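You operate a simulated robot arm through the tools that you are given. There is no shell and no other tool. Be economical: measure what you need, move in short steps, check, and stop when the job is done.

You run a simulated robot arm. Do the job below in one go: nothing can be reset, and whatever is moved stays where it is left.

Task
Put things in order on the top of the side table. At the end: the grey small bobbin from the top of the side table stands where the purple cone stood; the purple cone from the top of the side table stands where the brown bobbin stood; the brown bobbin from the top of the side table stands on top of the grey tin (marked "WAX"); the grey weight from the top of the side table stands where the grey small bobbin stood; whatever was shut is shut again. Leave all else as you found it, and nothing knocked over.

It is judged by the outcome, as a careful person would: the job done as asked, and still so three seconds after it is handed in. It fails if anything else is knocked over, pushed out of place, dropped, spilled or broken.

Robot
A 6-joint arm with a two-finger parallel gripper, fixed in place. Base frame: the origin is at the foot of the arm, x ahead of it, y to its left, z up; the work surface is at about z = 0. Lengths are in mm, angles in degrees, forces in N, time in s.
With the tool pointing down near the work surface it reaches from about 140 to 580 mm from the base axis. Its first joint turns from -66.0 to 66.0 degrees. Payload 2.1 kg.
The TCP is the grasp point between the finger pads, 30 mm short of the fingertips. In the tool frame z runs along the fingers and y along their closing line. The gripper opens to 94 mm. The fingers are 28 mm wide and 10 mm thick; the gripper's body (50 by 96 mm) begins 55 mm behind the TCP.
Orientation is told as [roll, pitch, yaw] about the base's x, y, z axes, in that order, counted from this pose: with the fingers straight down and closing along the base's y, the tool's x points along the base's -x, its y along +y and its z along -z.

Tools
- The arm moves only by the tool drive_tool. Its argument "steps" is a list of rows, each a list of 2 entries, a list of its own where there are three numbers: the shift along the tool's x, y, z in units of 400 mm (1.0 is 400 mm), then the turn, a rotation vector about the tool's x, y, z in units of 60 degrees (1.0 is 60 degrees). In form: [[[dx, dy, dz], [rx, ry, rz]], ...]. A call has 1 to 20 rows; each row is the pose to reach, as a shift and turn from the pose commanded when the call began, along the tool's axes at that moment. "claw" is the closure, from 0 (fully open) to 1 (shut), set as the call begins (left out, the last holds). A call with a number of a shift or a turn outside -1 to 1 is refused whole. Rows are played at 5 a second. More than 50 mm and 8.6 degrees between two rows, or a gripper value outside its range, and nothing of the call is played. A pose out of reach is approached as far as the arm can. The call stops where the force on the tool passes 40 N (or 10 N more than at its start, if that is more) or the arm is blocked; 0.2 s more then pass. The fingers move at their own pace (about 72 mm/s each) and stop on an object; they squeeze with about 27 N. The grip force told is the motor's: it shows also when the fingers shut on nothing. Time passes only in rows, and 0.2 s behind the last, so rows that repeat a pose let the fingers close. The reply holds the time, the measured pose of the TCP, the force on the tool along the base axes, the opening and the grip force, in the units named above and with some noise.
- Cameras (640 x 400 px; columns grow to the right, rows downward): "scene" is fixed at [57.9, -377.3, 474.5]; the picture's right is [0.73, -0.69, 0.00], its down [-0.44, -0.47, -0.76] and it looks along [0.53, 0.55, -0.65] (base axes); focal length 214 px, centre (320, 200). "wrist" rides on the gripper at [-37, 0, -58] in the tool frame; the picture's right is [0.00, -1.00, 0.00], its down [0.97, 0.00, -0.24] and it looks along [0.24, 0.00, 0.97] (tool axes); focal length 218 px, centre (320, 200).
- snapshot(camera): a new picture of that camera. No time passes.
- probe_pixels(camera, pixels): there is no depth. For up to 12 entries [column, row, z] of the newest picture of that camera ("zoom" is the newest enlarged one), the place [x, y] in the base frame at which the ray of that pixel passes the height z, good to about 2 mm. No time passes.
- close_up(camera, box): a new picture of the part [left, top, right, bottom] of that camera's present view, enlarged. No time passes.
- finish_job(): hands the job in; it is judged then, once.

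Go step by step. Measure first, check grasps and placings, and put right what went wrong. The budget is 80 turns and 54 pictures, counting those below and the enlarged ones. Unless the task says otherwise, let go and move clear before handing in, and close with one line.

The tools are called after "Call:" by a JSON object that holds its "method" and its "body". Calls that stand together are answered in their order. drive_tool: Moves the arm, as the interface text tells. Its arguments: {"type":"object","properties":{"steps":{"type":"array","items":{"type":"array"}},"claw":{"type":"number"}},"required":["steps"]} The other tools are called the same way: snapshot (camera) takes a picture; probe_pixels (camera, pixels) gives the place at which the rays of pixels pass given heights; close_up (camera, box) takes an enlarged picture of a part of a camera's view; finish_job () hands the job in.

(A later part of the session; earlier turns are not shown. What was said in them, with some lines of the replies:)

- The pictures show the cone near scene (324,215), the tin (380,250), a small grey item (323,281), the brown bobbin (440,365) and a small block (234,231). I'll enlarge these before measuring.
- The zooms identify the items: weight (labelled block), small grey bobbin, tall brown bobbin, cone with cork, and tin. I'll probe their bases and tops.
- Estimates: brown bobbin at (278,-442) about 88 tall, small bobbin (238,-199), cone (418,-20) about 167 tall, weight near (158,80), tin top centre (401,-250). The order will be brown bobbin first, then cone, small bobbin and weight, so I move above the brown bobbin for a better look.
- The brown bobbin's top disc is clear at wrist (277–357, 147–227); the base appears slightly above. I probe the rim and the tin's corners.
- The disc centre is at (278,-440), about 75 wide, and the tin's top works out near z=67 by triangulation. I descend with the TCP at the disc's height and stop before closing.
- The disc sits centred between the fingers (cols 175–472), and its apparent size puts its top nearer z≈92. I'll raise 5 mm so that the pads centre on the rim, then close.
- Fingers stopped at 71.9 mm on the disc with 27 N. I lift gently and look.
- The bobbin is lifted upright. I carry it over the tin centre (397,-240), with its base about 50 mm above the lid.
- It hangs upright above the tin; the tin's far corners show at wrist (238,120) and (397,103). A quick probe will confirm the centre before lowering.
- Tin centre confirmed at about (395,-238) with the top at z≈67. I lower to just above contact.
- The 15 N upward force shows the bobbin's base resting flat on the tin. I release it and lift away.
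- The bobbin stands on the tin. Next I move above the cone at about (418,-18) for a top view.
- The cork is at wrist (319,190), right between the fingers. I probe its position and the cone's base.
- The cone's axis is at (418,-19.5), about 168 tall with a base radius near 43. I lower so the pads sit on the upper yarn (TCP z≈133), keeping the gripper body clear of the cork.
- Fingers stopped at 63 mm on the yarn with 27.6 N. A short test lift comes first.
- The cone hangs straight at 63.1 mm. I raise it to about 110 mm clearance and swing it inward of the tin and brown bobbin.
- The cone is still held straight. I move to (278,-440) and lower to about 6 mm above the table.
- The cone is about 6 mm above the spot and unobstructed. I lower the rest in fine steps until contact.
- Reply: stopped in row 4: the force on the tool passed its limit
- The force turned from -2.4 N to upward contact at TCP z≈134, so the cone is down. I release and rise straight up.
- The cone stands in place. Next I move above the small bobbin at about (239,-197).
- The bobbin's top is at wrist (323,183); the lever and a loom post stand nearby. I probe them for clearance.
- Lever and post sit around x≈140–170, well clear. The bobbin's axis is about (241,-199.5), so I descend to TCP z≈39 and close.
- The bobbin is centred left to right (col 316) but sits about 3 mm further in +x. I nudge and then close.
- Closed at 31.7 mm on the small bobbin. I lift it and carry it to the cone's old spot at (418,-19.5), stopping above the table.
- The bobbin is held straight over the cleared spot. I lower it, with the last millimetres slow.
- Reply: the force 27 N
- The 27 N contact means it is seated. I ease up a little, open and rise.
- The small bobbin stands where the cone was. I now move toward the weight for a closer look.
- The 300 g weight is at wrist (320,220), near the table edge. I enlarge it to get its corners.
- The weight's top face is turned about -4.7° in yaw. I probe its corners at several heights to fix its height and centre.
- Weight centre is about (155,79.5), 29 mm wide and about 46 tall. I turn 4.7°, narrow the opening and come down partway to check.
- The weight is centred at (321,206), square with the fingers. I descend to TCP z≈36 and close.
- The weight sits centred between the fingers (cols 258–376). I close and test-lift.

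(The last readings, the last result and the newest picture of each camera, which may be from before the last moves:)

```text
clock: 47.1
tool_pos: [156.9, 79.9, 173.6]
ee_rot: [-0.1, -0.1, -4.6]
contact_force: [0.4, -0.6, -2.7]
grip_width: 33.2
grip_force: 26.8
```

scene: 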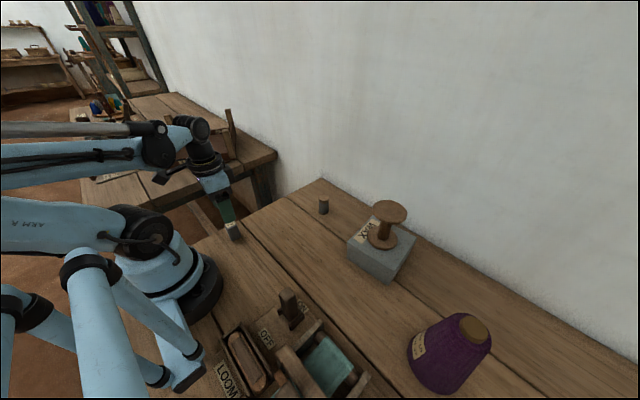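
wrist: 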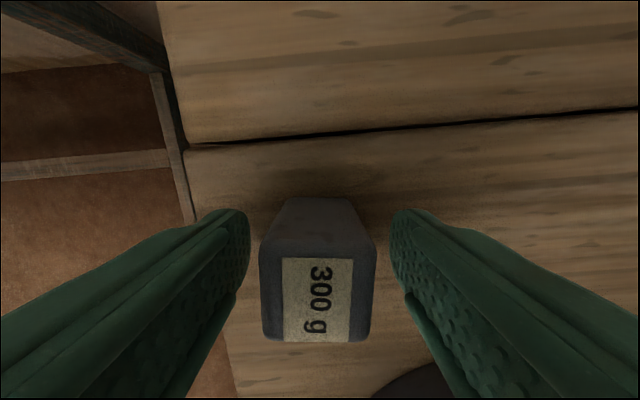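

The 300 g weight is held (-2.7 N). I carry it to the small bobbin's old spot at (242,-200), bowing outward.

Call:
{"method": "drive_tool", "body": {"steps": [[[-0.07, -0.04, 0], [0, 0, 0]], [[-0.15, -0.09, 0], [0, 0, 0]], [[-0.22, -0.16, 0], [0, 0, 0]], [[-0.269, -0.24, 0], [0, 0, 0]], [[-0.269, -0.33, 0], [0, 0, 0]], [[-0.269, -0.42, 0], [0, 0, 0]], [[-0.269, -0.51, 0], [0, 0, 0]], [[-0.269, -0.6, 0], [0, 0, 0]], [[-0.269, -0.68, 0], [0, 0, 0]], [[-0.269, -0.68, 0.1], [0, 0, 0]], [[-0.269, -0.68, 0.18], [0, 0, 0]], [[-0.269, -0.68, 0.18], [0, 0, 0]]]}}

Call:
{"method": "snapshot", "body": {"camera": "wrist"}}

Call:
{"method": "snapshot", "body": {"camera": "scene"}}

```text
clock: 49.7
tool_pos: [240.8, -199.7, 101.5]
ee_rot: [-0.1, -0.1, -4.7]
contact_force: [0.2, 0.0, -3.1]
grip_width: 33.0
grip_force: 26.7
```

```text
16 pictures are left
```

wrist: 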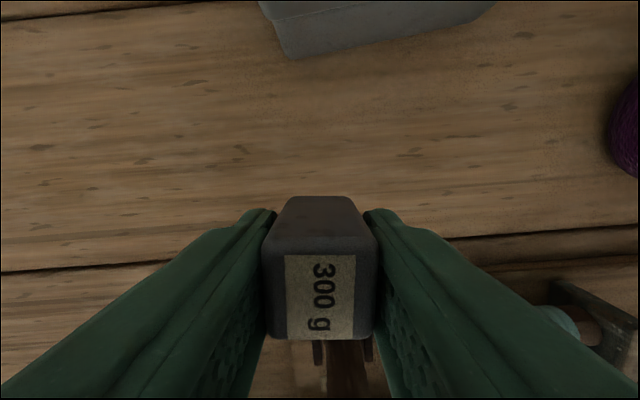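

```text
15 pictures are left
```

scene: 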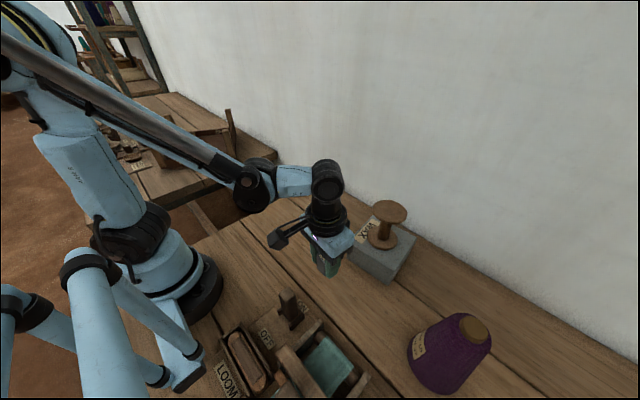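

The weight is over the spot, 64 mm up. I lower it in slowing steps to contact.

Call:
{"method": "drive_tool", "body": {"steps": [[[0, 0, 0.06], [0, 0, 0]], [[0, 0, 0.11], [0, 0, 0]], [[0, 0, 0.14], [0, 0, 0]], [[0, 0, 0.153], [0, 0, 0]], [[0, 0, 0.158], [0, 0, 0]], [[0, 0, 0.16], [0, 0, 0]], [[0, 0, 0.161], [0, 0, 0]], [[0, 0, 0.161], [0, 0, 0]]]}}

```text
clock: 51.5
tool_pos: [242.3, -200.2, 37.3]
ee_rot: [-0.1, -0.1, -4.6]
contact_force: [-1.1, 0.3, 3.6]
grip_width: 33.1
grip_force: 27.4
```

The force rose from -3 to +3.6 N, so the weight is resting on the table. I open and rise.

Call:
{"method": "drive_tool", "body": {"steps": [[[0, 0, 0], [0, 0, 0]], [[0, 0, 0], [0, 0, 0]], [[0, 0, 0], [0, 0, 0]], [[0, 0, 0], [0, 0, 0]], [[0, 0, 0], [0, 0, 0]]], "claw": 0.2}}

Call:
{"method": "drive_tool", "body": {"steps": [[[0, 0, -0.05], [0, 0, 0]], [[0, 0, -0.14], [0, 0, 0]], [[0, 0, -0.25], [0, 0, 0]], [[0, 0, -0.36], [0, 0, 0]], [[0, 0, -0.47], [0, 0, 0]], [[0, 0, -0.58], [0, 0, 0]], [[0, 0, -0.65], [0, 0, 0]], [[0, 0, -0.65], [0, 0, 0]]]}}

Call:
{"method": "snapshot", "body": {"camera": "wrist"}}

Call:
{"method": "snapshot", "body": {"camera": "scene"}}

```text
clock: 52.7
tool_pos: [241.9, -201.3, 36.7]
ee_rot: [-0.1, -0.1, -4.6]
contact_force: [0.0, -0.4, -0.3]
grip_width: 75.4
grip_force: 0.1
```

```text
clock: 54.5
tool_pos: [240.3, -198.7, 298.4]
ee_rot: [-0.2, -0.1, -4.7]
contact_force: [1.5, 0.9, 0.2]
grip_width: 74.9
grip_force: 0.0
```

```text
14 pictures are left
```

wrist: 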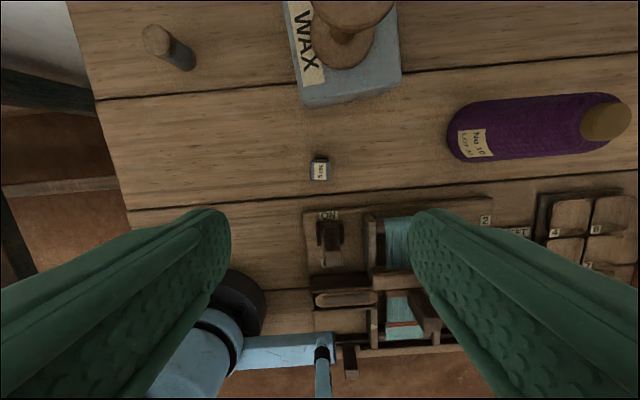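

```text
13 pictures are left
```

scene: 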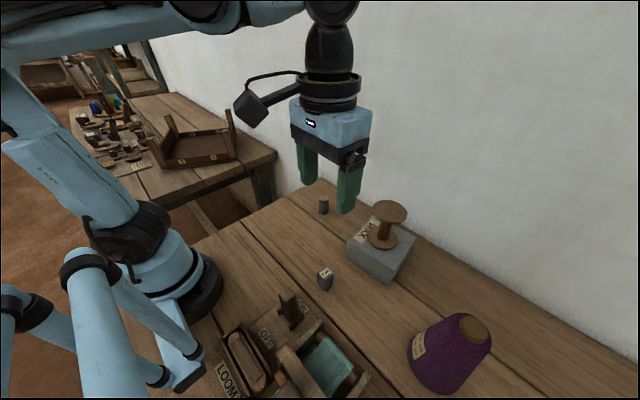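

All four items stand upright at their targets: weight at scene (325,278), small bobbin (323,206), cone (448,353), and brown bobbin on the tin. The arm is clear and nothing else has moved, so I hand in.

Call:
{"method": "finish_job", "body": {}}

```text
The job is handed in.
```

The job is handed in: the brown bobbin is on the WAX tin, the cone is on the brown bobbin's spot, the small bobbin is on the cone's spot, and the weight is on the small bobbin's spot. Everything was upright in the last pictures, and I opened nothing, so there was nothing to shut again.
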